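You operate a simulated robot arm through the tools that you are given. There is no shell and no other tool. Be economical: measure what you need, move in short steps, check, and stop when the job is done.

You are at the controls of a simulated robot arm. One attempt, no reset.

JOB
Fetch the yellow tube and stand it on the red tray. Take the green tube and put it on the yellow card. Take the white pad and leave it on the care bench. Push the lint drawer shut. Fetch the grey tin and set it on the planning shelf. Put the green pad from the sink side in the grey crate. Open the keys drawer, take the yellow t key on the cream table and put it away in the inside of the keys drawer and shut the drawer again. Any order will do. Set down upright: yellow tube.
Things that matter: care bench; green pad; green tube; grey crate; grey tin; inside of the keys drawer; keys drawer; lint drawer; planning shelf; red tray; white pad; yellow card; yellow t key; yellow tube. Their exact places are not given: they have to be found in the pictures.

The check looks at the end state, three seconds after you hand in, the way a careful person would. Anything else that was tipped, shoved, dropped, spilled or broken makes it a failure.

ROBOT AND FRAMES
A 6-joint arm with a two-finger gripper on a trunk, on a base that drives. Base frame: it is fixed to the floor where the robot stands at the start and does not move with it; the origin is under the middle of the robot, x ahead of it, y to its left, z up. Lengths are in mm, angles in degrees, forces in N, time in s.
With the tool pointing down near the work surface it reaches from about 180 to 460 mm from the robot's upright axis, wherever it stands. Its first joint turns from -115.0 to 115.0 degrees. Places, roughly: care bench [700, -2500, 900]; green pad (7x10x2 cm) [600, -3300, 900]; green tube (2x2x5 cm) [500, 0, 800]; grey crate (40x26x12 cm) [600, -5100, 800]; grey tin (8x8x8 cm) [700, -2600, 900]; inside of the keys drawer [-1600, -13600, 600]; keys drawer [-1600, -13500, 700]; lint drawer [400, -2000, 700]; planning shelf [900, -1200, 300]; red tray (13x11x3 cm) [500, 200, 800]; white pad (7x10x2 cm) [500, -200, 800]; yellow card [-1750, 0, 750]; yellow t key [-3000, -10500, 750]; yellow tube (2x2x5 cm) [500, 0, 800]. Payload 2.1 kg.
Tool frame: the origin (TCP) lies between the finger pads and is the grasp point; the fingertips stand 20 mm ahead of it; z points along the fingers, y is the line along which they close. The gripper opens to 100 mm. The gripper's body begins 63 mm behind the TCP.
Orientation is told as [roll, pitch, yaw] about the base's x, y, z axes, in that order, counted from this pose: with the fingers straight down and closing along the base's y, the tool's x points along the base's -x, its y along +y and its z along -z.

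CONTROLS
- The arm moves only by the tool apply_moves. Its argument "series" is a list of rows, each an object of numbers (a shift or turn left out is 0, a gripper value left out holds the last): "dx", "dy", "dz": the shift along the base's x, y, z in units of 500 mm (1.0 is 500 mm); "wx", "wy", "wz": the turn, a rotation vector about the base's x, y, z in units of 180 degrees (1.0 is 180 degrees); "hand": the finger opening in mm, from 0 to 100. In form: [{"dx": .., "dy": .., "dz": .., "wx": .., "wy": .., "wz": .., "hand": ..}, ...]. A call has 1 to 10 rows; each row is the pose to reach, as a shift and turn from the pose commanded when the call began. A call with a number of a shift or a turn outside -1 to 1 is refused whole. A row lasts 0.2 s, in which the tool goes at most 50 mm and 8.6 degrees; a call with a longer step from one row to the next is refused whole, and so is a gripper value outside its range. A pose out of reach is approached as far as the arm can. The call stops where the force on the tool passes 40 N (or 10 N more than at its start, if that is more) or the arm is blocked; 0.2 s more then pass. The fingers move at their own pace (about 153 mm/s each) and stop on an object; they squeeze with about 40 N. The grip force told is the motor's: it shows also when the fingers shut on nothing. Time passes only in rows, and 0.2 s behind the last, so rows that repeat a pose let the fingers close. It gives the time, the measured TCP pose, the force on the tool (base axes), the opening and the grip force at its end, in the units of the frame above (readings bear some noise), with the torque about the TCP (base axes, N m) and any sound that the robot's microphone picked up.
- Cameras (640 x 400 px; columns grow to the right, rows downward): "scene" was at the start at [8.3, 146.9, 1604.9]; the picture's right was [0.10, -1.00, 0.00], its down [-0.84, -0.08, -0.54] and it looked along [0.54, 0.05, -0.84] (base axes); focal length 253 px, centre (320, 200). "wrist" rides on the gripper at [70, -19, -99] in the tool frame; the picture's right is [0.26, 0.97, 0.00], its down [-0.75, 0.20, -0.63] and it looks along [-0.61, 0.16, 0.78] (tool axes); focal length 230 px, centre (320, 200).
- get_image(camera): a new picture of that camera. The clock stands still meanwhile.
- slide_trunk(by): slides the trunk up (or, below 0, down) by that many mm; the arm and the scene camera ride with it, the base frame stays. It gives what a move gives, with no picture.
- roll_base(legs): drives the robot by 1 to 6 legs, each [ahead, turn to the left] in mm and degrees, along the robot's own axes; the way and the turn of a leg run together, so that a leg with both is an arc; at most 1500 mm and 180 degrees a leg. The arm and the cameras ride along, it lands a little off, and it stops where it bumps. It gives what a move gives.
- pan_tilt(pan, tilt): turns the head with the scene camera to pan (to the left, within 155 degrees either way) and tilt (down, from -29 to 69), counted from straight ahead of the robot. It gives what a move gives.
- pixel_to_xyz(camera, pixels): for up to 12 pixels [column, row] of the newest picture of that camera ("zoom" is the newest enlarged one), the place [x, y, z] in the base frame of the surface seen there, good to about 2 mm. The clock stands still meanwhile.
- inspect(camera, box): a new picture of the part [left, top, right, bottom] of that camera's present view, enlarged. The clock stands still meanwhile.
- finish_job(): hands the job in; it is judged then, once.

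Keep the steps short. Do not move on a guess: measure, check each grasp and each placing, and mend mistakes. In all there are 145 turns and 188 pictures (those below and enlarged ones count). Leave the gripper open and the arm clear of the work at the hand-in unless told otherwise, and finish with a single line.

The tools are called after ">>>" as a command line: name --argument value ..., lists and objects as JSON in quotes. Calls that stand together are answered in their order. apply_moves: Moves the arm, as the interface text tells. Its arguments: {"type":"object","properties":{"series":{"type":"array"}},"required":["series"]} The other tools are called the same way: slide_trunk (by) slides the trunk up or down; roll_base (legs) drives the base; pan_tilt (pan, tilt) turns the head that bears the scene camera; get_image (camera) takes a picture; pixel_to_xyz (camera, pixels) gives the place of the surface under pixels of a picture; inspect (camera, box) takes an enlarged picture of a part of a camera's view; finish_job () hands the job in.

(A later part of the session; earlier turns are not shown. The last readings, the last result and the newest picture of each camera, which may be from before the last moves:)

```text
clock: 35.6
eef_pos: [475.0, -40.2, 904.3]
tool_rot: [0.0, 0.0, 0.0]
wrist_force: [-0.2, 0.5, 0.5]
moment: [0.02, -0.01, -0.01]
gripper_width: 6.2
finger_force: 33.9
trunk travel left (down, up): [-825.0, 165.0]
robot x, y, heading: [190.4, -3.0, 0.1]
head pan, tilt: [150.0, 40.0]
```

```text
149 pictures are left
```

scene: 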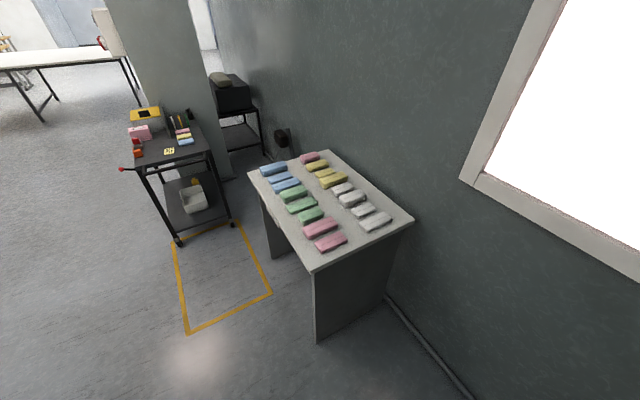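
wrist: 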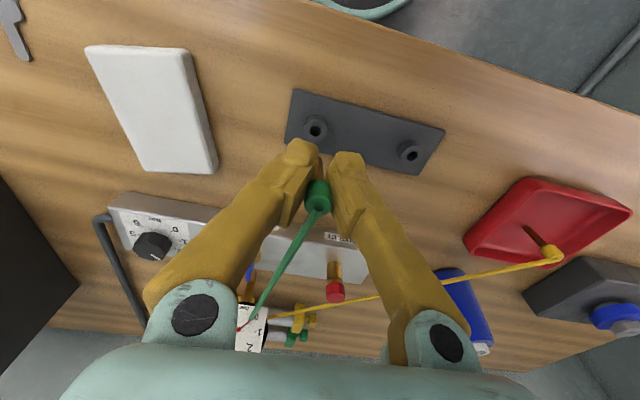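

The black trolley behind shows a yellow card. I enlarge it.

>>> inspect --camera "scene" --box '[110, 90, 240, 180]'

>>> pixel_to_xyz --camera "scene" --pixels '[[169, 151], [145, 113], [150, 163], [205, 150], [185, 140], [180, 242], [232, 222], [190, 330], [270, 292], [316, 340], [312, 272], [250, 170]]'

```text
4.44 times, centred on (175, 135) of scene
```

zoom: 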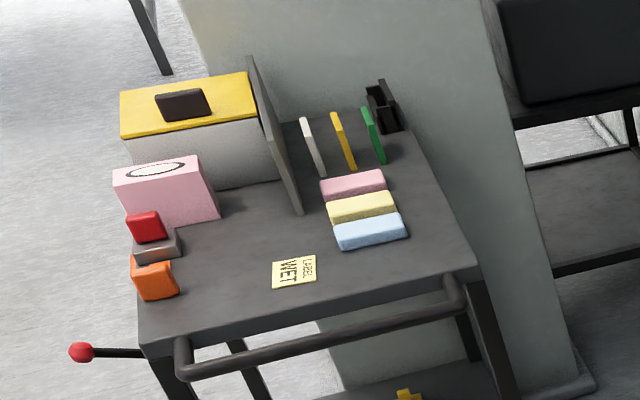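

```text
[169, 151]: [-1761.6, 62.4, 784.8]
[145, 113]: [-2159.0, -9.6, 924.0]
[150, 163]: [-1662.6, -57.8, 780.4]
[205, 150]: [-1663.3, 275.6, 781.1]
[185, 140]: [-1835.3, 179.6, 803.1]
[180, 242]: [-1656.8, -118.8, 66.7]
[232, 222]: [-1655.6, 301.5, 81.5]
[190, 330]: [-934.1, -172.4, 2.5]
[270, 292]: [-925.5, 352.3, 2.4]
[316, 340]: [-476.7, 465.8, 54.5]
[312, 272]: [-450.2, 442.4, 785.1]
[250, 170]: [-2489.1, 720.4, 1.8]
```

Card "WET LABEL" at (−1762,62,784) on the trolley. I back out and turn round.

>>> roll_base --legs '[[-300, 0], [0, 180]]'

>>> pan_tilt --pan 0 --tilt 45

>>> get_image --camera "scene"

>>> get_image --camera "wrist"

```text
clock: 45.0
eef_pos: [-393.6, 32.8, 904.2]
tool_rot: [0.0, 0.0, -179.0]
wrist_force: [0.0, -0.5, -0.4]
moment: [-0.02, 0.01, 0.01]
gripper_width: 6.0
finger_force: 33.7
trunk travel left (down, up): [-825.0, 165.0]
robot x, y, heading: [-109.6, -1.0, -178.8]
head pan, tilt: [150.0, 40.0]
```

```text
clock: 47.4
eef_pos: [-393.8, 33.5, 904.9]
tool_rot: [0.0, 0.0, -178.9]
wrist_force: [-0.7, -0.2, -1.0]
moment: [-0.01, -0.01, 0.0]
gripper_width: 6.3
finger_force: 33.4
trunk travel left (down, up): [-825.0, 165.0]
robot x, y, heading: [-112.2, -2.1, -178.8]
head pan, tilt: [0.0, 45.0]
```

```text
147 pictures are left
```

scene: 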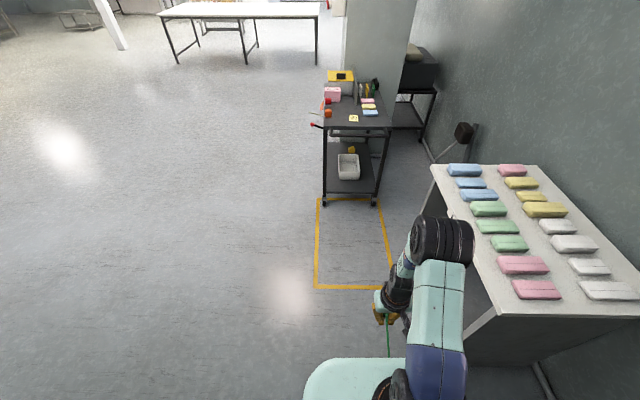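

```text
146 pictures are left
```

wrist: 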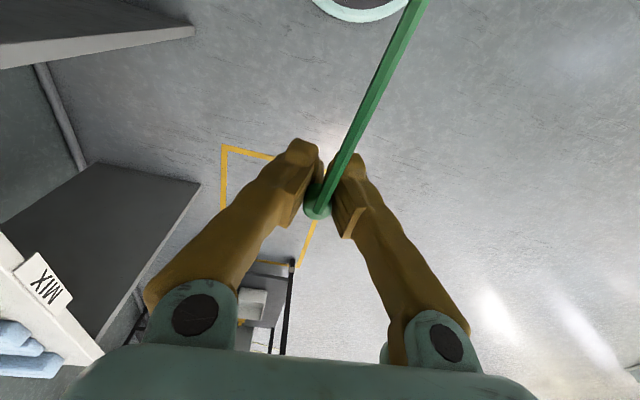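

The hose simply trails. I straighten the heading and drive 1220 mm to the trolley.

>>> roll_base --legs '[[0, -1.2], [1000, 0], [215, 0]]'

>>> pan_tilt --pan 0 --tilt 62

>>> get_image --camera "scene"

>>> get_image --camera "wrist"

```text
clock: 54.1
eef_pos: [-1602.0, 38.6, 905.4]
tool_rot: [0.0, -0.1, -180.0]
wrist_force: [0.0, -0.2, 0.7]
moment: [-0.02, -0.01, 0.01]
gripper_width: 6.1
finger_force: 33.4
trunk travel left (down, up): [-825.0, 165.0]
robot x, y, heading: [-1317.0, -0.1, -179.9]
head pan, tilt: [0.0, 45.0]
```

```text
clock: 54.9
eef_pos: [-1603.2, 38.2, 904.1]
tool_rot: [0.0, 0.0, -180.1]
wrist_force: [0.2, -0.3, -0.5]
moment: [0.0, 0.0, -0.02]
gripper_width: 5.9
finger_force: 33.0
trunk travel left (down, up): [-825.0, 165.0]
robot x, y, heading: [-1319.5, -1.7, -180.1]
head pan, tilt: [0.0, 62.0]
```

```text
145 pictures are left
```

scene: 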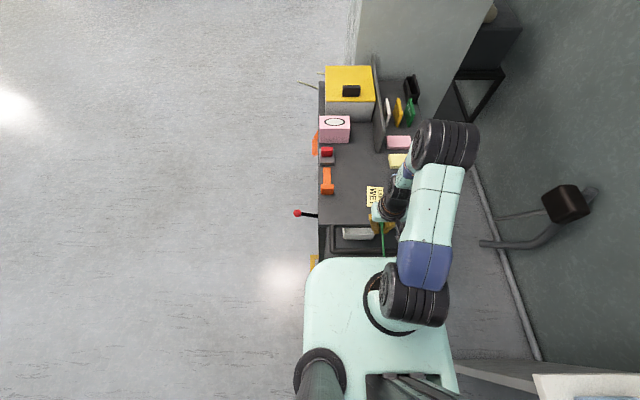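

```text
144 pictures are left
```

wrist: 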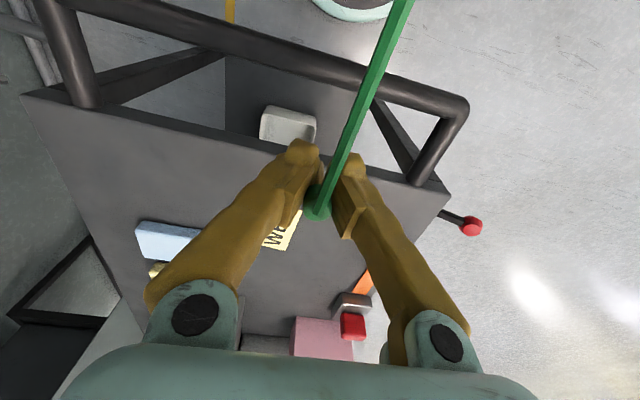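

>>> pixel_to_xyz --camera "wrist" --pixels '[[283, 232], [270, 247], [295, 218], [287, 248], [355, 275], [170, 240]]'

>>> pixel_to_xyz --camera "scene" --pixels '[[374, 188], [368, 188], [380, 188], [368, 205], [374, 205], [360, 220]]'

```text
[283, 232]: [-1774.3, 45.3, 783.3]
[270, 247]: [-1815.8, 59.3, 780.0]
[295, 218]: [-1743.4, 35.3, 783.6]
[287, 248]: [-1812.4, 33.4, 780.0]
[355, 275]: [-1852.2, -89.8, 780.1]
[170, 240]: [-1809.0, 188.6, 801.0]
```

```text
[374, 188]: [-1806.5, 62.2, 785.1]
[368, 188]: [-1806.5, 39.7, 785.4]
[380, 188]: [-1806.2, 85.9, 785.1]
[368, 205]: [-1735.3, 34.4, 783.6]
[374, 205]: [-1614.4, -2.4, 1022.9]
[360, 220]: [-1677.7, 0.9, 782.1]
```

Card centre ≈(−1770,60,784). I move above it and lower to z≈825.

>>> apply_moves --series '[{"dx": -0.08, "dy": 0.01}, {"dx": -0.16, "dy": 0.02}, {"dx": -0.24, "dy": 0.03}, {"dx": -0.326, "dy": 0.044}, {"dx": -0.326, "dy": 0.044, "dz": -0.08}, {"dx": -0.326, "dy": 0.044, "dz": -0.15}]'

>>> get_image --camera "wrist"

```text
clock: 56.3
eef_pos: [-1766.4, 59.4, 828.0]
tool_rot: [0.0, 0.1, -180.0]
wrist_force: [0.1, -0.6, -0.6]
moment: [0.01, -0.05, -0.01]
gripper_width: 6.2
finger_force: 33.1
trunk travel left (down, up): [-825.0, 165.0]
robot x, y, heading: [-1318.8, -0.0, -180.0]
head pan, tilt: [0.0, 62.0]
```

```text
143 pictures are left
```

wrist: 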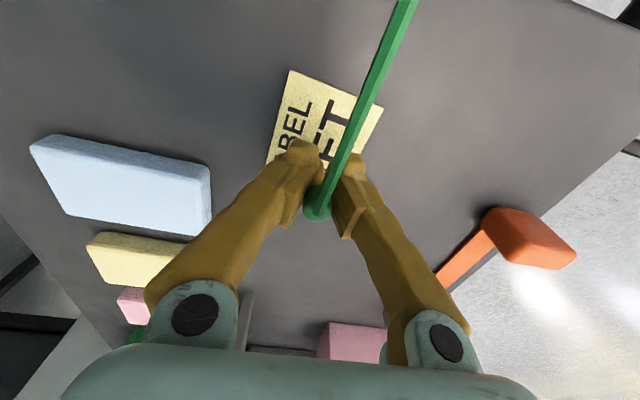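

The tube foot is over the card. Lower in small steps until contact.

>>> apply_moves --series '[{"dz": -0.006}, {"dz": -0.012}, {"dz": -0.016}, {"dz": -0.016}]'

>>> apply_moves --series '[{"dz": -0.003}, {"dz": -0.003}]'

```text
clock: 57.3
eef_pos: [-1766.1, 58.8, 820.3]
tool_rot: [0.0, 0.0, -180.0]
wrist_force: [0.3, 0.4, 0.1]
moment: [-0.01, 0.02, 0.0]
gripper_width: 6.1
finger_force: 33.3
trunk travel left (down, up): [-825.0, 165.0]
robot x, y, heading: [-1320.7, 1.4, -179.9]
head pan, tilt: [0.0, 62.0]
```

```text
clock: 57.9
eef_pos: [-1765.6, 59.4, 819.5]
tool_rot: [0.0, 0.0, -180.0]
wrist_force: [1.1, -0.1, -0.1]
moment: [0.01, 0.02, 0.02]
gripper_width: 5.8
finger_force: 33.3
trunk travel left (down, up): [-825.0, 165.0]
robot x, y, heading: [-1316.5, -6.2, -180.0]
head pan, tilt: [0.0, 62.0]
```

>>> apply_moves --series '[{"dz": -0.003}, {"dz": -0.003}]'

>>> apply_moves --series '[{"dz": -0.003}, {"dz": -0.003}]'

```text
clock: 58.5
eef_pos: [-1766.2, 60.4, 818.2]
tool_rot: [0.0, 0.0, -180.1]
wrist_force: [-0.4, -0.1, 0.6]
moment: [-0.04, 0.0, 0.01]
gripper_width: 6.0
finger_force: 32.5
trunk travel left (down, up): [-825.0, 165.0]
robot x, y, heading: [-1319.4, -2.4, -180.0]
head pan, tilt: [0.0, 62.0]
```

```text
clock: 59.1
eef_pos: [-1766.8, 59.6, 816.8]
tool_rot: [-0.1, 0.0, -180.1]
wrist_force: [-0.5, 0.8, 3.4]
moment: [-0.02, 0.01, 0.07]
gripper_width: 6.0
finger_force: 33.4
trunk travel left (down, up): [-825.0, 165.0]
robot x, y, heading: [-1316.8, -0.8, -179.9]
head pan, tilt: [0.0, 62.0]
```

Light contact (3 N). I open gently.

>>> apply_moves --series '[{"hand": 8}, {"hand": 10}, {"hand": 14}, {"hand": 20}, {"hand": 30}, {"hand": 40}]'

>>> apply_moves --series '[{"dz": 0.04}, {"dz": 0.1}, {"dz": 0.16}, {"dz": 0.2}]'

>>> get_image --camera "wrist"

```text
clock: 60.5
eef_pos: [-1766.6, 60.4, 816.3]
tool_rot: [0.1, -0.1, -180.0]
wrist_force: [-0.4, 0.5, 0.2]
moment: [0.0, -0.02, 0.02]
gripper_width: 40.2
finger_force: 0.0
trunk travel left (down, up): [-825.0, 165.0]
robot x, y, heading: [-1320.6, 1.0, -180.0]
head pan, tilt: [0.0, 62.0]
```

```text
clock: 61.5
eef_pos: [-1766.2, 60.3, 918.5]
tool_rot: [-0.1, -0.1, -180.0]
wrist_force: [0.0, 0.6, 0.4]
moment: [-0.01, 0.0, -0.02]
gripper_width: 40.1
finger_force: 0.0
trunk travel left (down, up): [-825.0, 165.0]
robot x, y, heading: [-1319.4, -0.8, -180.0]
head pan, tilt: [0.0, 62.0]
```

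```text
142 pictures are left
```

wrist: 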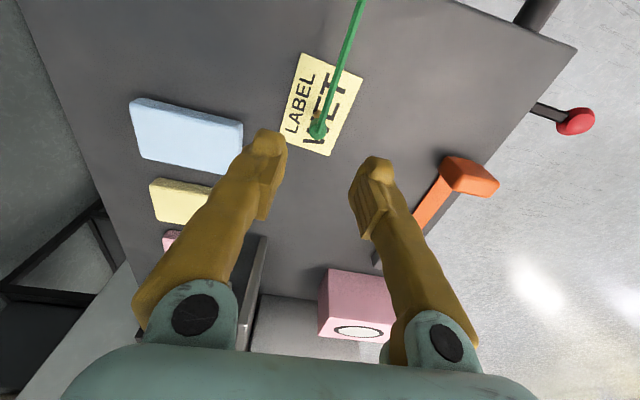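

Green tube stands on the card. I retract the tool and drive back to the workbench for the white pad.

>>> apply_moves --series '[{"dx": 0.09}, {"dx": 0.18}, {"dx": 0.27}, {"dx": 0.32, "hand": 100}]'

>>> roll_base --legs '[[-1219, 0], [0, -180], [250, 0]]'

>>> pan_tilt --pan -20 --tilt 62

>>> get_image --camera "scene"

>>> get_image --camera "wrist"

```text
clock: 62.5
eef_pos: [-1605.8, 57.5, 917.5]
tool_rot: [0.0, -0.1, -180.0]
wrist_force: [-0.1, 0.1, -0.3]
moment: [-0.01, 0.02, 0.0]
gripper_width: 99.8
finger_force: 0.0
trunk travel left (down, up): [-825.0, 165.0]
robot x, y, heading: [-1317.0, -0.5, -180.0]
head pan, tilt: [0.0, 62.0]
```

```text
clock: 77.4
eef_pos: [418.1, -42.0, 917.5]
tool_rot: [0.0, 0.0, 0.7]
wrist_force: [0.0, 0.7, -0.1]
moment: [-0.02, -0.01, -0.02]
gripper_width: 99.9
finger_force: 0.1
trunk travel left (down, up): [-825.0, 165.0]
robot x, y, heading: [130.1, 14.2, 1.0]
head pan, tilt: [0.0, 62.0]
```

```text
clock: 78.2
eef_pos: [419.7, -41.4, 916.8]
tool_rot: [0.1, 0.0, 0.8]
wrist_force: [-0.2, -0.2, 0.1]
moment: [0.0, 0.04, 0.0]
gripper_width: 100.0
finger_force: 0.1
trunk travel left (down, up): [-825.0, 165.0]
robot x, y, heading: [130.2, 14.4, 0.9]
head pan, tilt: [-20.0, 62.0]
```

```text
141 pictures are left
```

scene: 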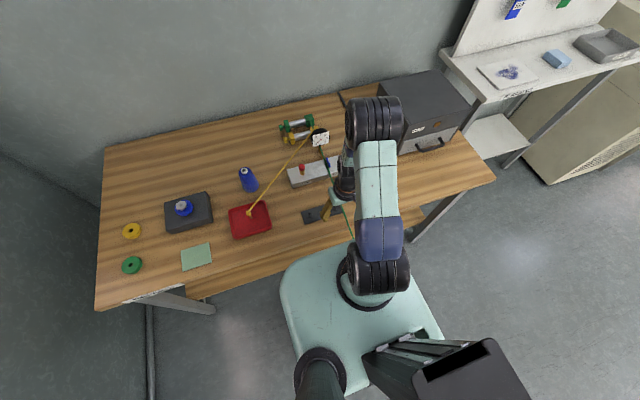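

```text
140 pictures are left
```

wrist: 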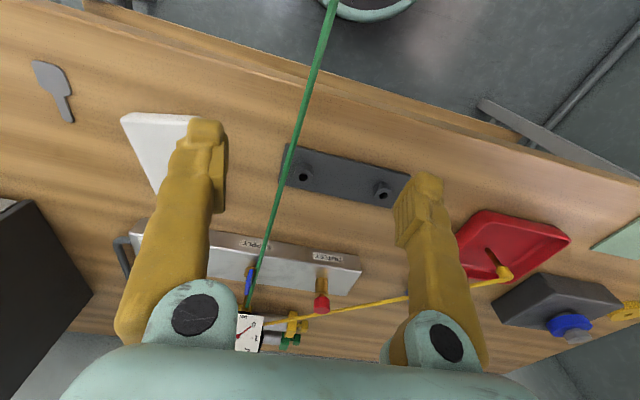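

The yellow tube still stands. I move toward the white pad.

>>> apply_moves --series '[{"dy": -0.09}, {"dy": -0.18}, {"dy": -0.26}, {"dy": -0.26, "dx": 0.06}]'

>>> get_image --camera "wrist"

```text
clock: 79.2
eef_pos: [449.6, -170.8, 915.7]
tool_rot: [0.0, 0.1, 0.7]
wrist_force: [-0.1, 0.6, 0.0]
moment: [0.0, 0.01, -0.02]
gripper_width: 100.0
finger_force: 0.1
trunk travel left (down, up): [-825.0, 165.0]
robot x, y, heading: [128.9, 14.4, 0.9]
head pan, tilt: [-20.0, 62.0]
```

```text
139 pictures are left
```

wrist: 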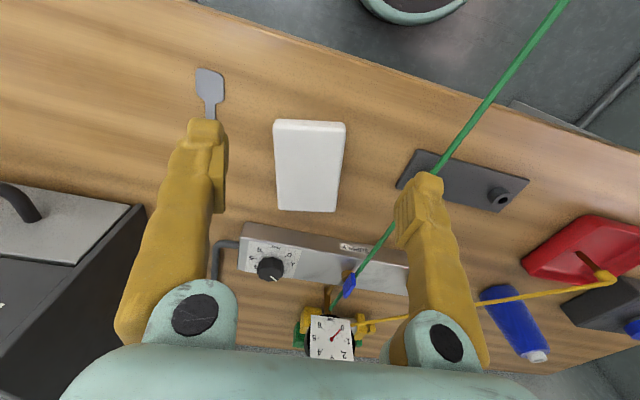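

>>> pixel_to_xyz --camera "wrist" --pixels '[[277, 124], [342, 126], [280, 205], [333, 207], [308, 165], [350, 165], [240, 262]]'

```text
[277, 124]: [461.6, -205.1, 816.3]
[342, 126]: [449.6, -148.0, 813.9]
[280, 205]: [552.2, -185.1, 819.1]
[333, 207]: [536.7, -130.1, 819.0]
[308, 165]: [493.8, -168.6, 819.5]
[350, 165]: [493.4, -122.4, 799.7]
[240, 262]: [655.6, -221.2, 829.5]
```

Pad centre (500,−167), turned ~11.5°. I align, lower to z 824 and grip.

>>> apply_moves --series '[{"dx": 0.06, "dy": 0.008, "wz": 0.03}, {"dx": 0.1, "dy": 0.008, "wz": 0.06}, {"dx": 0.1, "dy": 0.008, "wz": 0.06, "dz": -0.08}, {"dx": 0.1, "dy": 0.008, "wz": 0.06, "dz": -0.15}, {"dx": 0.1, "dy": 0.008, "wz": 0.06, "dz": -0.182}, {"dx": 0.1, "dy": 0.008, "wz": 0.06, "dz": -0.182, "hand": 40}, {"dx": 0.1, "dy": 0.008, "wz": 0.06, "dz": -0.182, "hand": 40}, {"dx": 0.1, "dy": 0.008, "wz": 0.06, "dz": -0.182, "hand": 40}]'

>>> get_image --camera "wrist"

```text
clock: 81.0
eef_pos: [499.4, -167.5, 827.5]
tool_rot: [0.0, -0.1, 11.5]
wrist_force: [-0.3, 0.0, -0.5]
moment: [0.01, 0.0, 0.02]
gripper_width: 64.0
finger_force: 39.2
trunk travel left (down, up): [-825.0, 165.0]
robot x, y, heading: [130.5, 11.8, 0.9]
head pan, tilt: [-20.0, 62.0]
```

```text
138 pictures are left
```

wrist: 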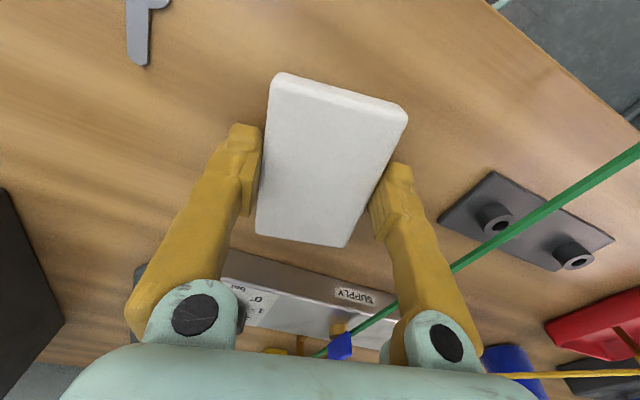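

Gripped (64 mm). Lift and bring it nearer, then back out and look at the benches on the right.

>>> apply_moves --series '[{"dz": 0.06}, {"dz": 0.14}, {"dz": 0.22}, {"dz": 0.3}, {"dz": 0.34, "dx": -0.08}, {"dz": 0.34, "dx": -0.16}]'

>>> roll_base --legs '[[-230, 0]]'

>>> pan_tilt --pan -75 --tilt 25

>>> get_image --camera "scene"

>>> inspect --camera "scene" --box '[200, 60, 420, 260]'

```text
clock: 82.4
eef_pos: [417.1, -167.5, 996.5]
tool_rot: [0.0, -0.1, 11.4]
wrist_force: [-0.1, -0.5, -0.1]
moment: [-0.01, -0.01, -0.01]
gripper_width: 64.3
finger_force: 40.5
trunk travel left (down, up): [-825.0, 165.0]
robot x, y, heading: [129.2, 11.2, 1.0]
head pan, tilt: [-20.0, 62.0]
```

```text
clock: 84.1
eef_pos: [194.1, -171.6, 996.8]
tool_rot: [0.0, 0.2, 11.4]
wrist_force: [0.7, 0.2, -0.5]
moment: [0.03, 0.03, -0.03]
gripper_width: 64.1
finger_force: 40.0
trunk travel left (down, up): [-825.0, 165.0]
robot x, y, heading: [-96.5, 11.4, 1.0]
head pan, tilt: [-20.0, 62.0]
```

```text
clock: 85.4
eef_pos: [192.4, -171.1, 995.7]
tool_rot: [0.0, 0.0, 11.4]
wrist_force: [0.2, -0.5, 0.5]
moment: [0.03, -0.01, 0.04]
gripper_width: 64.2
finger_force: 39.6
trunk travel left (down, up): [-825.0, 165.0]
robot x, y, heading: [-101.4, 8.8, 0.8]
head pan, tilt: [-75.0, 25.0]
```

```text
137 pictures are left
```

scene: 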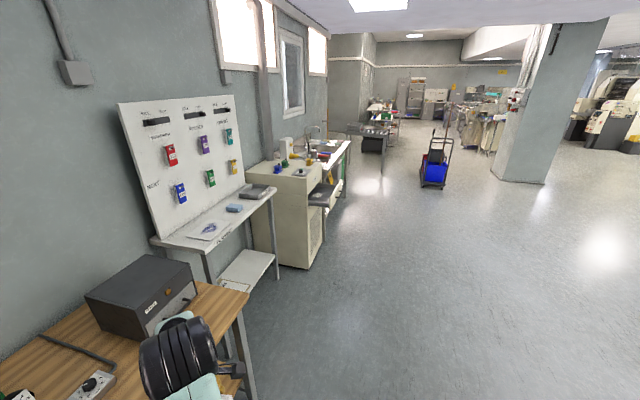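

```text
2.00 times, centred on (310, 160) of scene
```

zoom: 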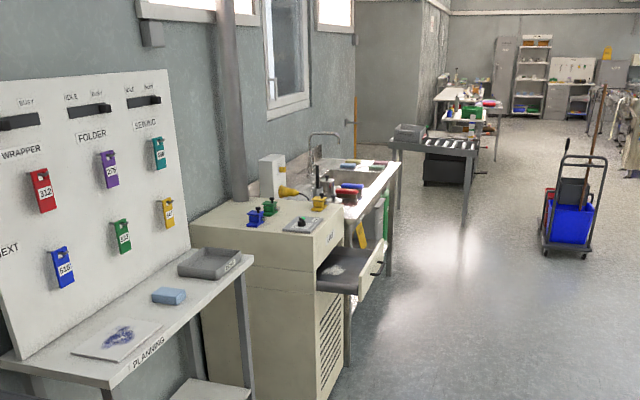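

>>> pixel_to_xyz --camera "scene" --pixels '[[307, 270], [323, 188], [343, 195], [345, 150], [275, 280], [250, 265], [340, 165], [317, 160], [313, 178], [250, 175], [305, 180], [370, 145]]'

```text
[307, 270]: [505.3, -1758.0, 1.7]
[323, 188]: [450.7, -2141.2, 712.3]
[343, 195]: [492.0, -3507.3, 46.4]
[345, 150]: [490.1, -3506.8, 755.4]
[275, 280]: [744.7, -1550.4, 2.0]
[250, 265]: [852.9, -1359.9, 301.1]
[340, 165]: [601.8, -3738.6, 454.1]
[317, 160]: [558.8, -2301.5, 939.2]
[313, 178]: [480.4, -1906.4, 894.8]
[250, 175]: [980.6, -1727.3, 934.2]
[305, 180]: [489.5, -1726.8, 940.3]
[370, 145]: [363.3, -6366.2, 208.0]
```

The path along x≈−100 is clear. I turn right and drive 2500 mm along, then face the bench.

>>> roll_base --legs '[[0, -91], [1500, 0], [1000, 0], [0, 90]]'

>>> pan_tilt --pan 0 --tilt 38

>>> get_image --camera "scene"

>>> inspect --camera "scene" --box '[160, 80, 480, 280]'

```text
clock: 105.2
eef_pos: [248.4, -2663.9, 996.8]
tool_rot: [0.0, -0.1, 10.9]
wrist_force: [0.4, 0.0, -0.2]
moment: [-0.01, 0.0, 0.0]
gripper_width: 64.2
finger_force: 39.9
trunk travel left (down, up): [-825.0, 165.0]
robot x, y, heading: [-40.7, -2481.6, 0.4]
head pan, tilt: [-75.0, 25.0]
```

```text
clock: 106.6
eef_pos: [249.0, -2664.6, 995.6]
tool_rot: [0.1, 0.0, 10.9]
wrist_force: [0.1, 0.4, 0.0]
moment: [0.0, 0.01, 0.0]
gripper_width: 64.1
finger_force: 40.1
trunk travel left (down, up): [-825.0, 165.0]
robot x, y, heading: [-39.2, -2475.5, 0.4]
head pan, tilt: [0.0, 38.0]
```

```text
135 pictures are left
```

scene: 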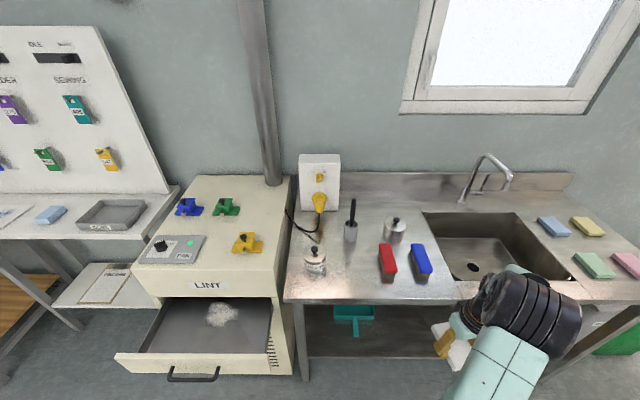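

```text
2.00 times, centred on (320, 180) of scene
```

zoom: 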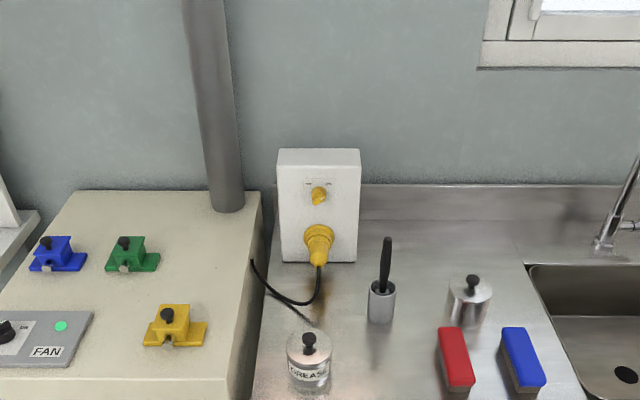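

>>> pixel_to_xyz --camera "scene" --pixels '[[315, 250], [315, 272], [395, 222], [395, 245], [387, 262], [421, 262], [350, 235], [340, 285], [195, 378], [200, 365], [225, 300], [365, 270]]'

>>> inspect --camera "scene" --box '[280, 180, 440, 300]'

>>> inspect --camera "scene" --box '[110, 180, 300, 390]'

```text
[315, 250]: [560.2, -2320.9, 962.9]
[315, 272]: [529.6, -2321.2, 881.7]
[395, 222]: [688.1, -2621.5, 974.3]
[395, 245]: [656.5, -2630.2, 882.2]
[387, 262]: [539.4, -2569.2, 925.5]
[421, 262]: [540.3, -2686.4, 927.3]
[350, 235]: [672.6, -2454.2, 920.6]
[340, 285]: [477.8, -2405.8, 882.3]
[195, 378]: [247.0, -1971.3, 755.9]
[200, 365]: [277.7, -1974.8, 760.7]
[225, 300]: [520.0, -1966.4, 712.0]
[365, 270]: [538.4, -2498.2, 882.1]
```

```text
3.33 times, centred on (360, 240) of scene
```

zoom: 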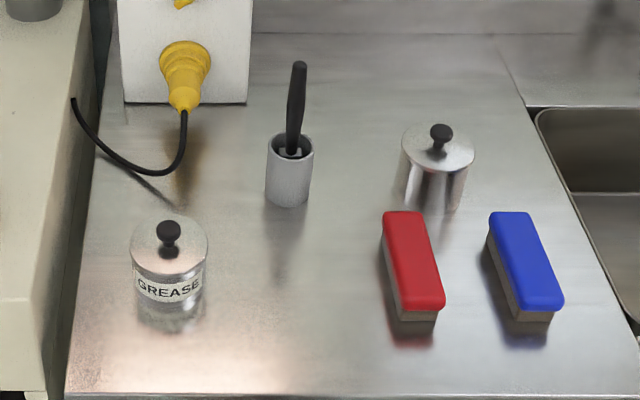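

```text
1.90 times, centred on (205, 285) of scene
```

zoom: 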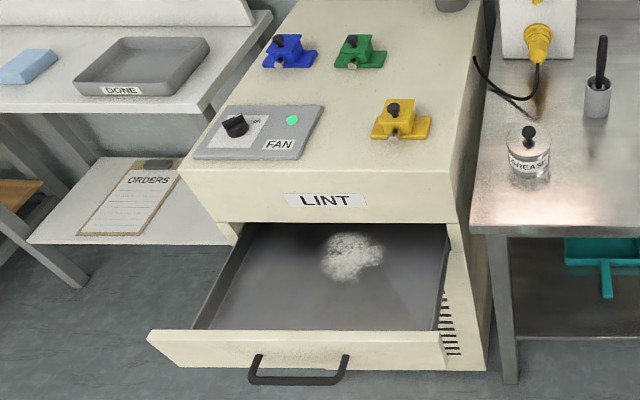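

Plain grey tin is at (688,−2622); the other is labelled GREASE. A free spot for the pad is (550,−2445,882). I drive 170 mm ahead.

>>> roll_base --legs '[[170, 0]]'

>>> apply_moves --series '[{"dy": 0.09, "wz": -0.03}, {"dy": 0.18, "wz": -0.06}, {"dy": 0.27, "wz": -0.06}, {"dy": 0.36, "wz": -0.06}, {"dy": 0.44, "wz": -0.06}, {"dy": 0.44, "wz": -0.06, "dx": 0.09}, {"dy": 0.44, "wz": -0.06, "dx": 0.18}, {"dy": 0.44, "wz": -0.06, "dx": 0.25}]'

>>> get_image --camera "wrist"

>>> get_image --camera "scene"

```text
clock: 108.1
eef_pos: [419.0, -2663.5, 997.0]
tool_rot: [0.1, 0.0, 11.1]
wrist_force: [-0.7, 0.2, -1.3]
moment: [0.01, -0.01, 0.0]
gripper_width: 64.0
finger_force: 39.9
trunk travel left (down, up): [-825.0, 165.0]
robot x, y, heading: [129.1, -2483.6, 0.3]
head pan, tilt: [0.0, 38.0]
```

```text
clock: 109.9
eef_pos: [545.7, -2440.3, 996.8]
tool_rot: [0.0, 0.1, 0.2]
wrist_force: [0.8, -0.2, -0.5]
moment: [-0.01, 0.01, 0.0]
gripper_width: 64.0
finger_force: 39.7
trunk travel left (down, up): [-825.0, 165.0]
robot x, y, heading: [133.7, -2481.0, 0.4]
head pan, tilt: [0.0, 38.0]
```

```text
131 pictures are left
```

wrist: 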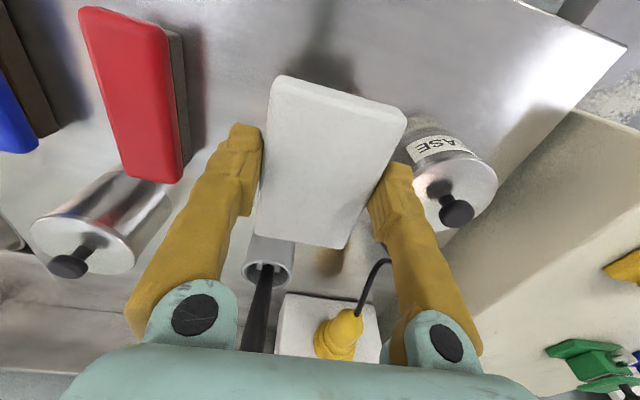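

```text
130 pictures are left
```

scene: 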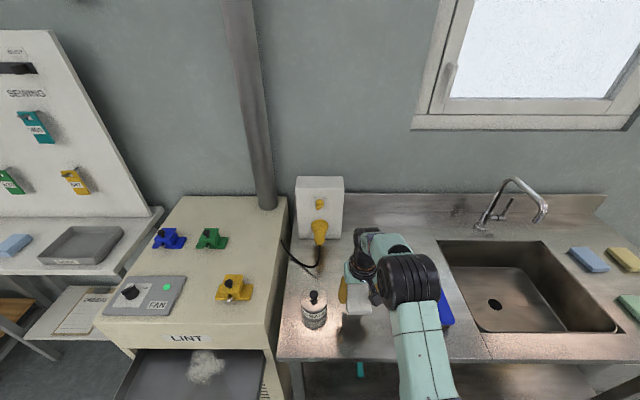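

Lower to just above the bench, then probe for contact.

>>> apply_moves --series '[{"dz": -0.08}, {"dz": -0.14}, {"dz": -0.16}, {"dz": -0.168}]'

>>> apply_moves --series '[{"dz": -0.004}, {"dz": -0.008}, {"dz": -0.008}]'

```text
clock: 110.9
eef_pos: [545.6, -2440.9, 912.2]
tool_rot: [-0.1, 0.0, 0.3]
wrist_force: [-0.4, 0.1, -0.8]
moment: [-0.02, 0.0, 0.0]
gripper_width: 63.9
finger_force: 40.2
trunk travel left (down, up): [-825.0, 165.0]
robot x, y, heading: [131.5, -2479.2, 0.4]
head pan, tilt: [0.0, 38.0]
```

```text
clock: 111.7
eef_pos: [545.0, -2441.2, 909.2]
tool_rot: [0.0, 0.0, 0.3]
wrist_force: [-0.5, 0.4, 0.5]
moment: [-0.01, 0.0, 0.0]
gripper_width: 64.1
finger_force: 40.3
trunk travel left (down, up): [-825.0, 165.0]
robot x, y, heading: [132.3, -2477.1, 0.4]
head pan, tilt: [0.0, 38.0]
```

>>> apply_moves --series '[{"dz": -0.003}, {"dz": -0.005}, {"dz": -0.005}]'

```text
clock: 112.5
eef_pos: [545.5, -2442.0, 907.2]
tool_rot: [0.0, 0.0, 0.3]
wrist_force: [1.5, -0.1, 3.8]
moment: [-0.07, -0.01, 0.01]
gripper_width: 64.3
finger_force: 39.8
trunk travel left (down, up): [-825.0, 165.0]
robot x, y, heading: [132.1, -2475.7, 0.2]
head pan, tilt: [0.0, 38.0]
```

Contact. Release and rise, then look.

>>> apply_moves --series '[{"hand": 76}, {"hand": 84}, {"hand": 88}, {"dz": 0.06}, {"dz": 0.14}, {"dz": 0.22}]'

>>> get_image --camera "wrist"

>>> inspect --camera "scene" --box '[90, 180, 290, 320]'

```text
clock: 113.9
eef_pos: [545.8, -2443.0, 1016.9]
tool_rot: [0.0, 0.1, 0.3]
wrist_force: [-0.3, -0.8, 0.8]
moment: [-0.01, -0.02, 0.0]
gripper_width: 87.9
finger_force: 0.0
trunk travel left (down, up): [-825.0, 165.0]
robot x, y, heading: [134.7, -2479.6, 0.4]
head pan, tilt: [0.0, 38.0]
```

```text
129 pictures are left
```

wrist: 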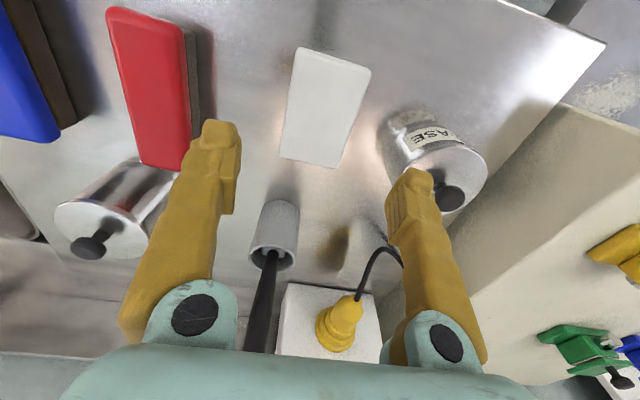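

```text
2.86 times, centred on (190, 250) of scene
```

zoom: 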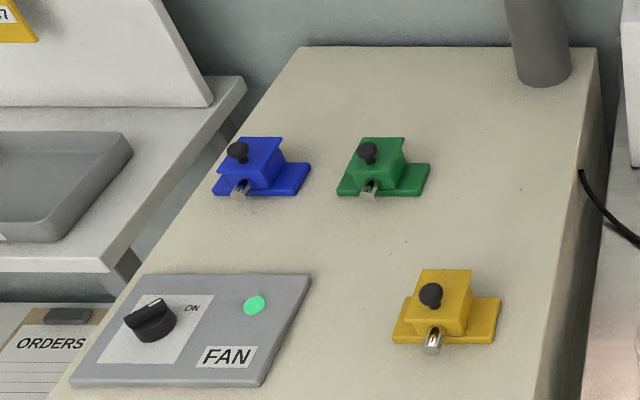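

White pad is placed. Next the plain tin. I measure it, the brushes, and the bench's front edge.

>>> pixel_to_xyz --camera "wrist" --pixels '[[130, 215], [75, 205], [130, 250], [105, 165], [100, 210], [92, 243], [150, 20], [160, 155], [400, 20], [450, 195], [330, 105], [270, 265]]'

>>> pixel_to_xyz --camera "scene" --pixels '[[500, 362], [330, 365], [295, 385], [270, 380], [122, 395], [313, 295]]'

```text
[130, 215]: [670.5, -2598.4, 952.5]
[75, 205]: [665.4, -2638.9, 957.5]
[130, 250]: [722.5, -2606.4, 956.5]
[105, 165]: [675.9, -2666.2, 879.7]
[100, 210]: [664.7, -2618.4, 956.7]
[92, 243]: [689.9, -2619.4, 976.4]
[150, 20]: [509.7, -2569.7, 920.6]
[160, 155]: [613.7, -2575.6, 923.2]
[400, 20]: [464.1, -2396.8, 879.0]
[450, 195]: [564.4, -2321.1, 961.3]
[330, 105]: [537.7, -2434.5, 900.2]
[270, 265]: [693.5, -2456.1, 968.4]
```

```text
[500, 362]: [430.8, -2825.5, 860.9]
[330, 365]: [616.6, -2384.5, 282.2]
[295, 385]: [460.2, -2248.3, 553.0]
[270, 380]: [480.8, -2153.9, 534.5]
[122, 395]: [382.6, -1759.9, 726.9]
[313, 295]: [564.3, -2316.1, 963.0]
```

Tin centre (692,−2621), lid z 957, knob to 976. I retract the tool, turn −25° and drive 140 mm nearer.

>>> apply_moves --series '[{"dx": -0.09}, {"dx": -0.18}, {"dx": -0.22, "dz": 0.06, "hand": 100}]'

>>> roll_base --legs '[[0, -25], [140, 0]]'

>>> pan_tilt --pan 10 --tilt 50

>>> get_image --camera "scene"

>>> get_image --camera "wrist"

```text
clock: 114.7
eef_pos: [435.3, -2441.4, 1046.0]
tool_rot: [0.0, -0.2, 0.3]
wrist_force: [0.2, -0.3, 0.2]
moment: [-0.03, -0.01, 0.01]
gripper_width: 100.0
finger_force: 0.1
trunk travel left (down, up): [-825.0, 165.0]
robot x, y, heading: [131.4, -2478.0, 0.7]
head pan, tilt: [0.0, 38.0]
```

```text
clock: 117.3
eef_pos: [547.5, -2631.9, 1044.9]
tool_rot: [0.0, -0.2, -24.8]
wrist_force: [-0.2, 0.2, 0.0]
moment: [-0.02, -0.02, 0.0]
gripper_width: 99.8
finger_force: 0.0
trunk travel left (down, up): [-825.0, 165.0]
robot x, y, heading: [259.2, -2537.8, -24.6]
head pan, tilt: [0.0, 38.0]
```

```text
clock: 118.1
eef_pos: [550.0, -2633.7, 1044.9]
tool_rot: [0.0, -0.2, -24.9]
wrist_force: [-0.5, 0.3, 0.1]
moment: [-0.02, 0.0, 0.0]
gripper_width: 99.8
finger_force: 0.0
trunk travel left (down, up): [-825.0, 165.0]
robot x, y, heading: [259.6, -2534.3, -24.5]
head pan, tilt: [10.0, 50.0]
```

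```text
127 pictures are left
```

scene: 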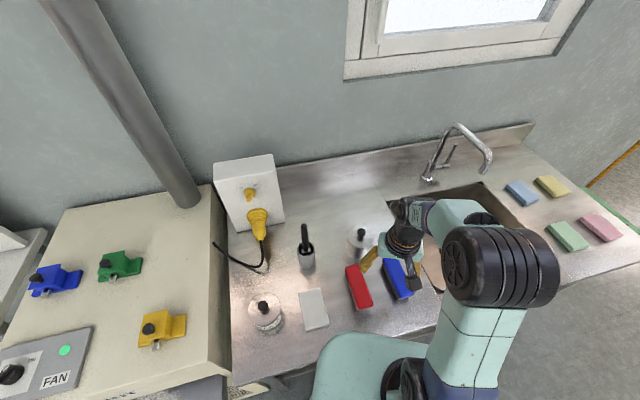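

```text
126 pictures are left
```

wrist: 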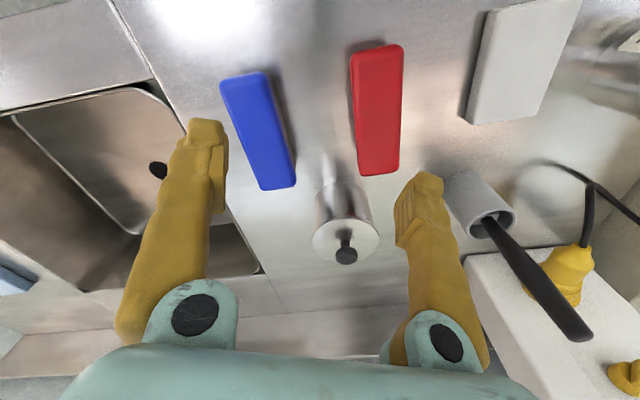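

Move above the tin, check alignment, then descend.

>>> apply_moves --series '[{"dx": 0.09, "dy": 0.01}, {"dx": 0.18, "dy": 0.015}, {"dx": 0.286, "dy": 0.023}, {"dx": 0.286, "dy": 0.023, "dz": -0.06}]'

>>> get_image --camera "wrist"

```text
refused: row 3 steps farther than a row can; nothing moved
```

```text
125 pictures are left
```

wrist: 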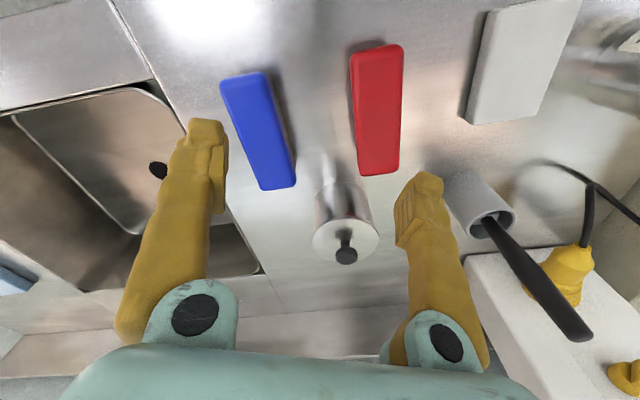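

>>> apply_moves --series '[{"dx": 0.09, "dy": 0.01}, {"dx": 0.18, "dy": 0.015}, {"dx": 0.25, "dy": 0.02}, {"dx": 0.286, "dy": 0.023}, {"dx": 0.286, "dy": 0.023, "dz": -0.06}]'

>>> get_image --camera "wrist"

```text
clock: 119.3
eef_pos: [691.4, -2619.2, 1015.8]
tool_rot: [-0.1, 0.1, -24.9]
wrist_force: [0.8, 0.2, -1.2]
moment: [-0.01, 0.01, 0.0]
gripper_width: 100.2
finger_force: 0.1
trunk travel left (down, up): [-825.0, 165.0]
robot x, y, heading: [256.0, -2536.1, -24.8]
head pan, tilt: [10.0, 50.0]
```

```text
124 pictures are left
```

wrist: 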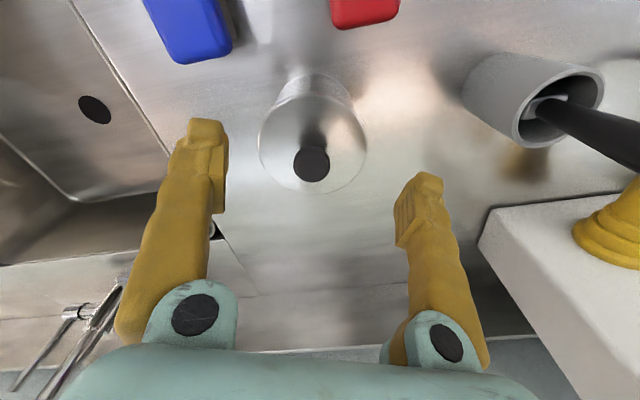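

>>> pixel_to_xyz --camera "wrist" --pixels '[[263, 145], [362, 150], [310, 187], [312, 103], [311, 165], [480, 90], [235, 280]]'

```text
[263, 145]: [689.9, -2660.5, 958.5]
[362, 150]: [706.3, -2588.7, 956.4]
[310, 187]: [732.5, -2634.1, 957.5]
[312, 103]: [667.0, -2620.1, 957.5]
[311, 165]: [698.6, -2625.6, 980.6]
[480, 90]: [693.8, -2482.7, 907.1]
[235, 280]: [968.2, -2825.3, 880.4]
```

Tin centre (698,−2625), Ø74. Descend to z 925 and grip.

>>> apply_moves --series '[{"dx": 0.012, "dy": -0.01, "dz": -0.04}, {"dx": 0.012, "dy": -0.01, "dz": -0.1}, {"dx": 0.012, "dy": -0.01, "dz": -0.15}, {"dx": 0.012, "dy": -0.01, "dz": -0.182}, {"dx": 0.012, "dy": -0.01, "dz": -0.182, "hand": 50}, {"dx": 0.012, "dy": -0.01, "dz": -0.182, "hand": 50}, {"dx": 0.012, "dy": -0.01, "dz": -0.182, "hand": 50}]'

>>> get_image --camera "wrist"

```text
clock: 120.9
eef_pos: [697.7, -2624.9, 924.0]
tool_rot: [0.1, -0.2, -24.9]
wrist_force: [1.6, 2.0, 6.0]
moment: [0.17, -0.15, -0.06]
gripper_width: 84.2
finger_force: 40.0
trunk travel left (down, up): [-825.0, 165.0]
robot x, y, heading: [255.1, -2537.5, -24.7]
head pan, tilt: [10.0, 50.0]
heard: snap
```

```text
123 pictures are left
```

wrist: 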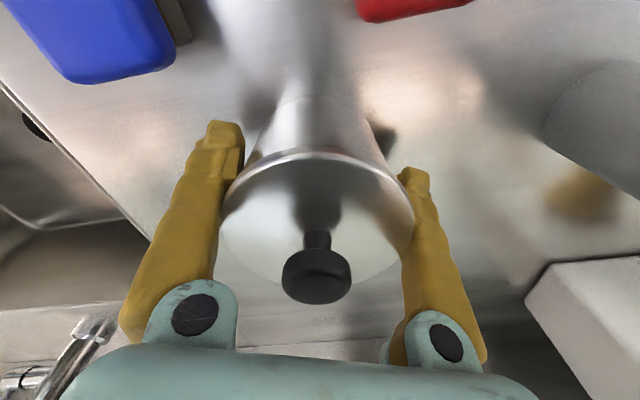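

A "snap" was heard and the opening is 84 mm. I look closely before lifting.

>>> inspect --camera "scene" --box '[290, 190, 450, 320]'

>>> inspect --camera "wrist" --box '[180, 80, 460, 320]'

>>> pixel_to_xyz --camera "wrist" --pixels '[[225, 205], [412, 215], [318, 155], [318, 240], [316, 280], [320, 120]]'

```text
3.08 times, centred on (370, 255) of scene
```

zoom: 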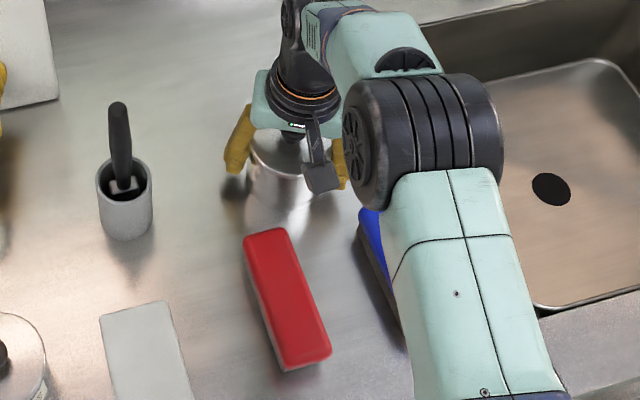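

```text
1.67 times, centred on (320, 200) of wrist
```

zoom: 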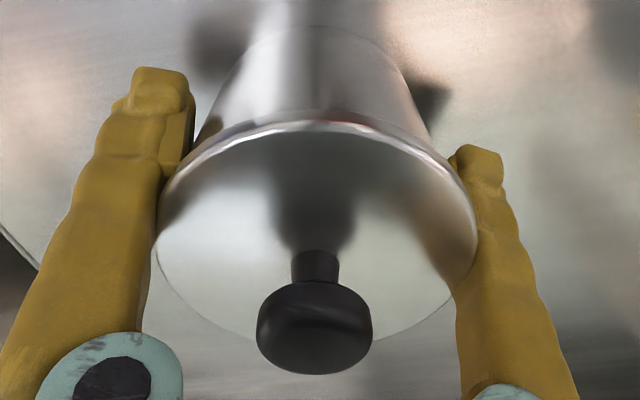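

```text
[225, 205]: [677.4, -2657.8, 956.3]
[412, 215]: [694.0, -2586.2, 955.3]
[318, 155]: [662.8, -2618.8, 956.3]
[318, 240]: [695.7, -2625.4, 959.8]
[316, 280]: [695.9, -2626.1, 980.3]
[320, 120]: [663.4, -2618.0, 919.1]
```

Tin looks whole, lid level. I lift slowly and watch.

>>> apply_moves --series '[{"dz": 0.01}, {"dz": 0.02}, {"dz": 0.04}, {"dz": 0.06}]'

>>> get_image --camera "wrist"

>>> inspect --camera "scene" --box '[290, 180, 450, 310]'

```text
clock: 121.9
eef_pos: [697.5, -2625.5, 954.6]
tool_rot: [0.0, 0.0, -24.9]
wrist_force: [1.3, 0.7, -0.9]
moment: [-0.01, 0.0, -0.01]
gripper_width: 83.8
finger_force: 40.0
trunk travel left (down, up): [-825.0, 165.0]
robot x, y, heading: [255.3, -2533.5, -24.7]
head pan, tilt: [10.0, 50.0]
```

```text
120 pictures are left
```

wrist: 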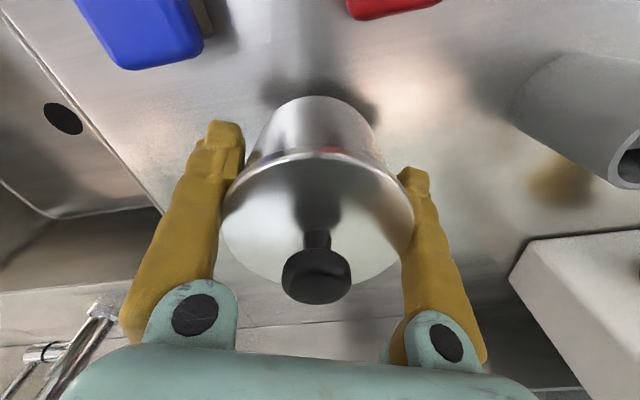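

```text
3.08 times, centred on (370, 245) of scene
```

zoom: 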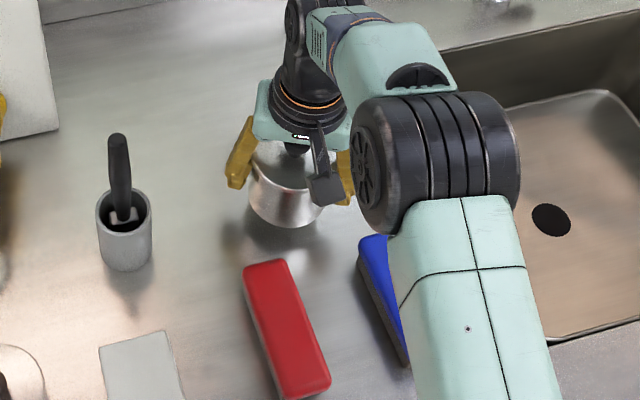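

Tin lifted whole. I raise it, retract, and back out, then drive toward the planning shelf.

>>> apply_moves --series '[{"dz": 0.06}, {"dz": 0.12}, {"dz": 0.14, "dx": -0.09}, {"dz": 0.14, "dx": -0.18, "dy": 0.01}, {"dz": 0.14, "dx": -0.27, "dy": 0.02}]'

>>> roll_base --legs '[[-350, 0], [0, 114.7], [1080, 0], [0, -90]]'

>>> pan_tilt --pan 0 --tilt 35

>>> get_image --camera "scene"

```text
clock: 123.1
eef_pos: [561.4, -2615.4, 1025.7]
tool_rot: [0.0, -0.1, -24.9]
wrist_force: [0.1, -0.3, -1.3]
moment: [0.01, 0.02, 0.0]
gripper_width: 83.6
finger_force: 40.2
trunk travel left (down, up): [-825.0, 165.0]
robot x, y, heading: [259.2, -2534.1, -24.5]
head pan, tilt: [10.0, 50.0]
```

```text
clock: 139.1
eef_pos: [242.2, -1247.4, 1024.1]
tool_rot: [-0.1, 0.0, 0.2]
wrist_force: [0.5, -0.2, -1.5]
moment: [-0.02, 0.01, 0.01]
gripper_width: 81.5
finger_force: 39.9
trunk travel left (down, up): [-825.0, 165.0]
robot x, y, heading: [-68.3, -1305.4, -0.0]
head pan, tilt: [10.0, 50.0]
```

```text
clock: 139.9
eef_pos: [241.9, -1247.6, 1024.1]
tool_rot: [0.1, 0.0, 0.2]
wrist_force: [0.7, 1.3, -0.8]
moment: [-0.03, -0.02, 0.02]
gripper_width: 81.8
finger_force: 40.2
trunk travel left (down, up): [-825.0, 165.0]
robot x, y, heading: [-68.8, -1305.0, 0.2]
head pan, tilt: [0.0, 35.0]
```

```text
118 pictures are left
```

scene: 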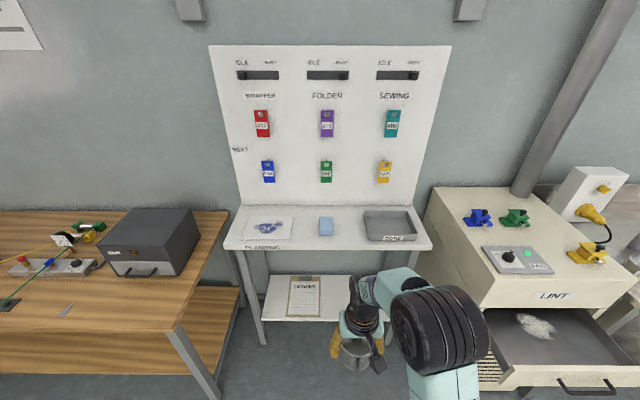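

>>> pixel_to_xyz --camera "scene" --pixels '[[270, 320], [330, 318], [325, 285], [300, 275], [290, 318], [318, 318], [345, 285], [262, 345], [235, 248], [430, 248], [335, 243], [275, 290]]'

>>> inspect --camera "scene" --box '[230, 230, 430, 390]'

>>> get_image --camera "wrist"

```text
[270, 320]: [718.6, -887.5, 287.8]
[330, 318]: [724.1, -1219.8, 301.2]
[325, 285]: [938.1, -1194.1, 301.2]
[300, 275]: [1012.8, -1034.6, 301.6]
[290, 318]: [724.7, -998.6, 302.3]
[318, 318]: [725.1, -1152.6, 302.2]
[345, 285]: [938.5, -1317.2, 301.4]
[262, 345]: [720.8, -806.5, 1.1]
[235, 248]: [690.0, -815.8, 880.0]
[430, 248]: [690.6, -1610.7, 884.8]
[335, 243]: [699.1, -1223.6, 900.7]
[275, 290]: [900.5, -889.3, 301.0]
```

```text
2.50 times, centred on (330, 310) of scene
```

zoom: 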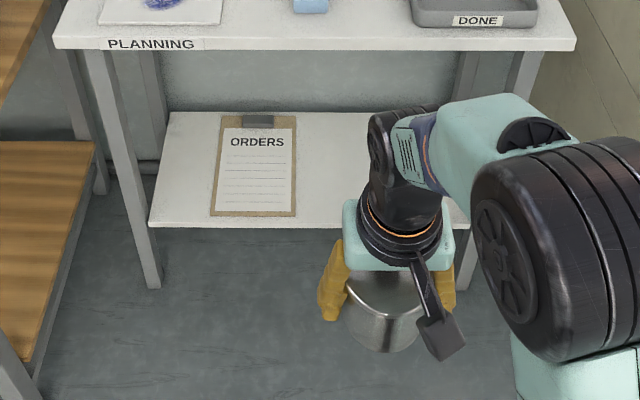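

```text
116 pictures are left
```

wrist: 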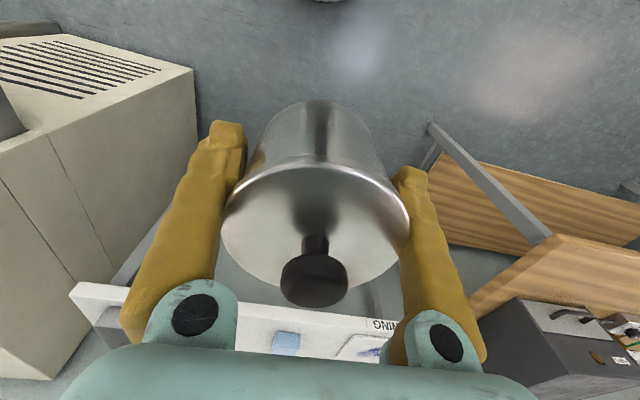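

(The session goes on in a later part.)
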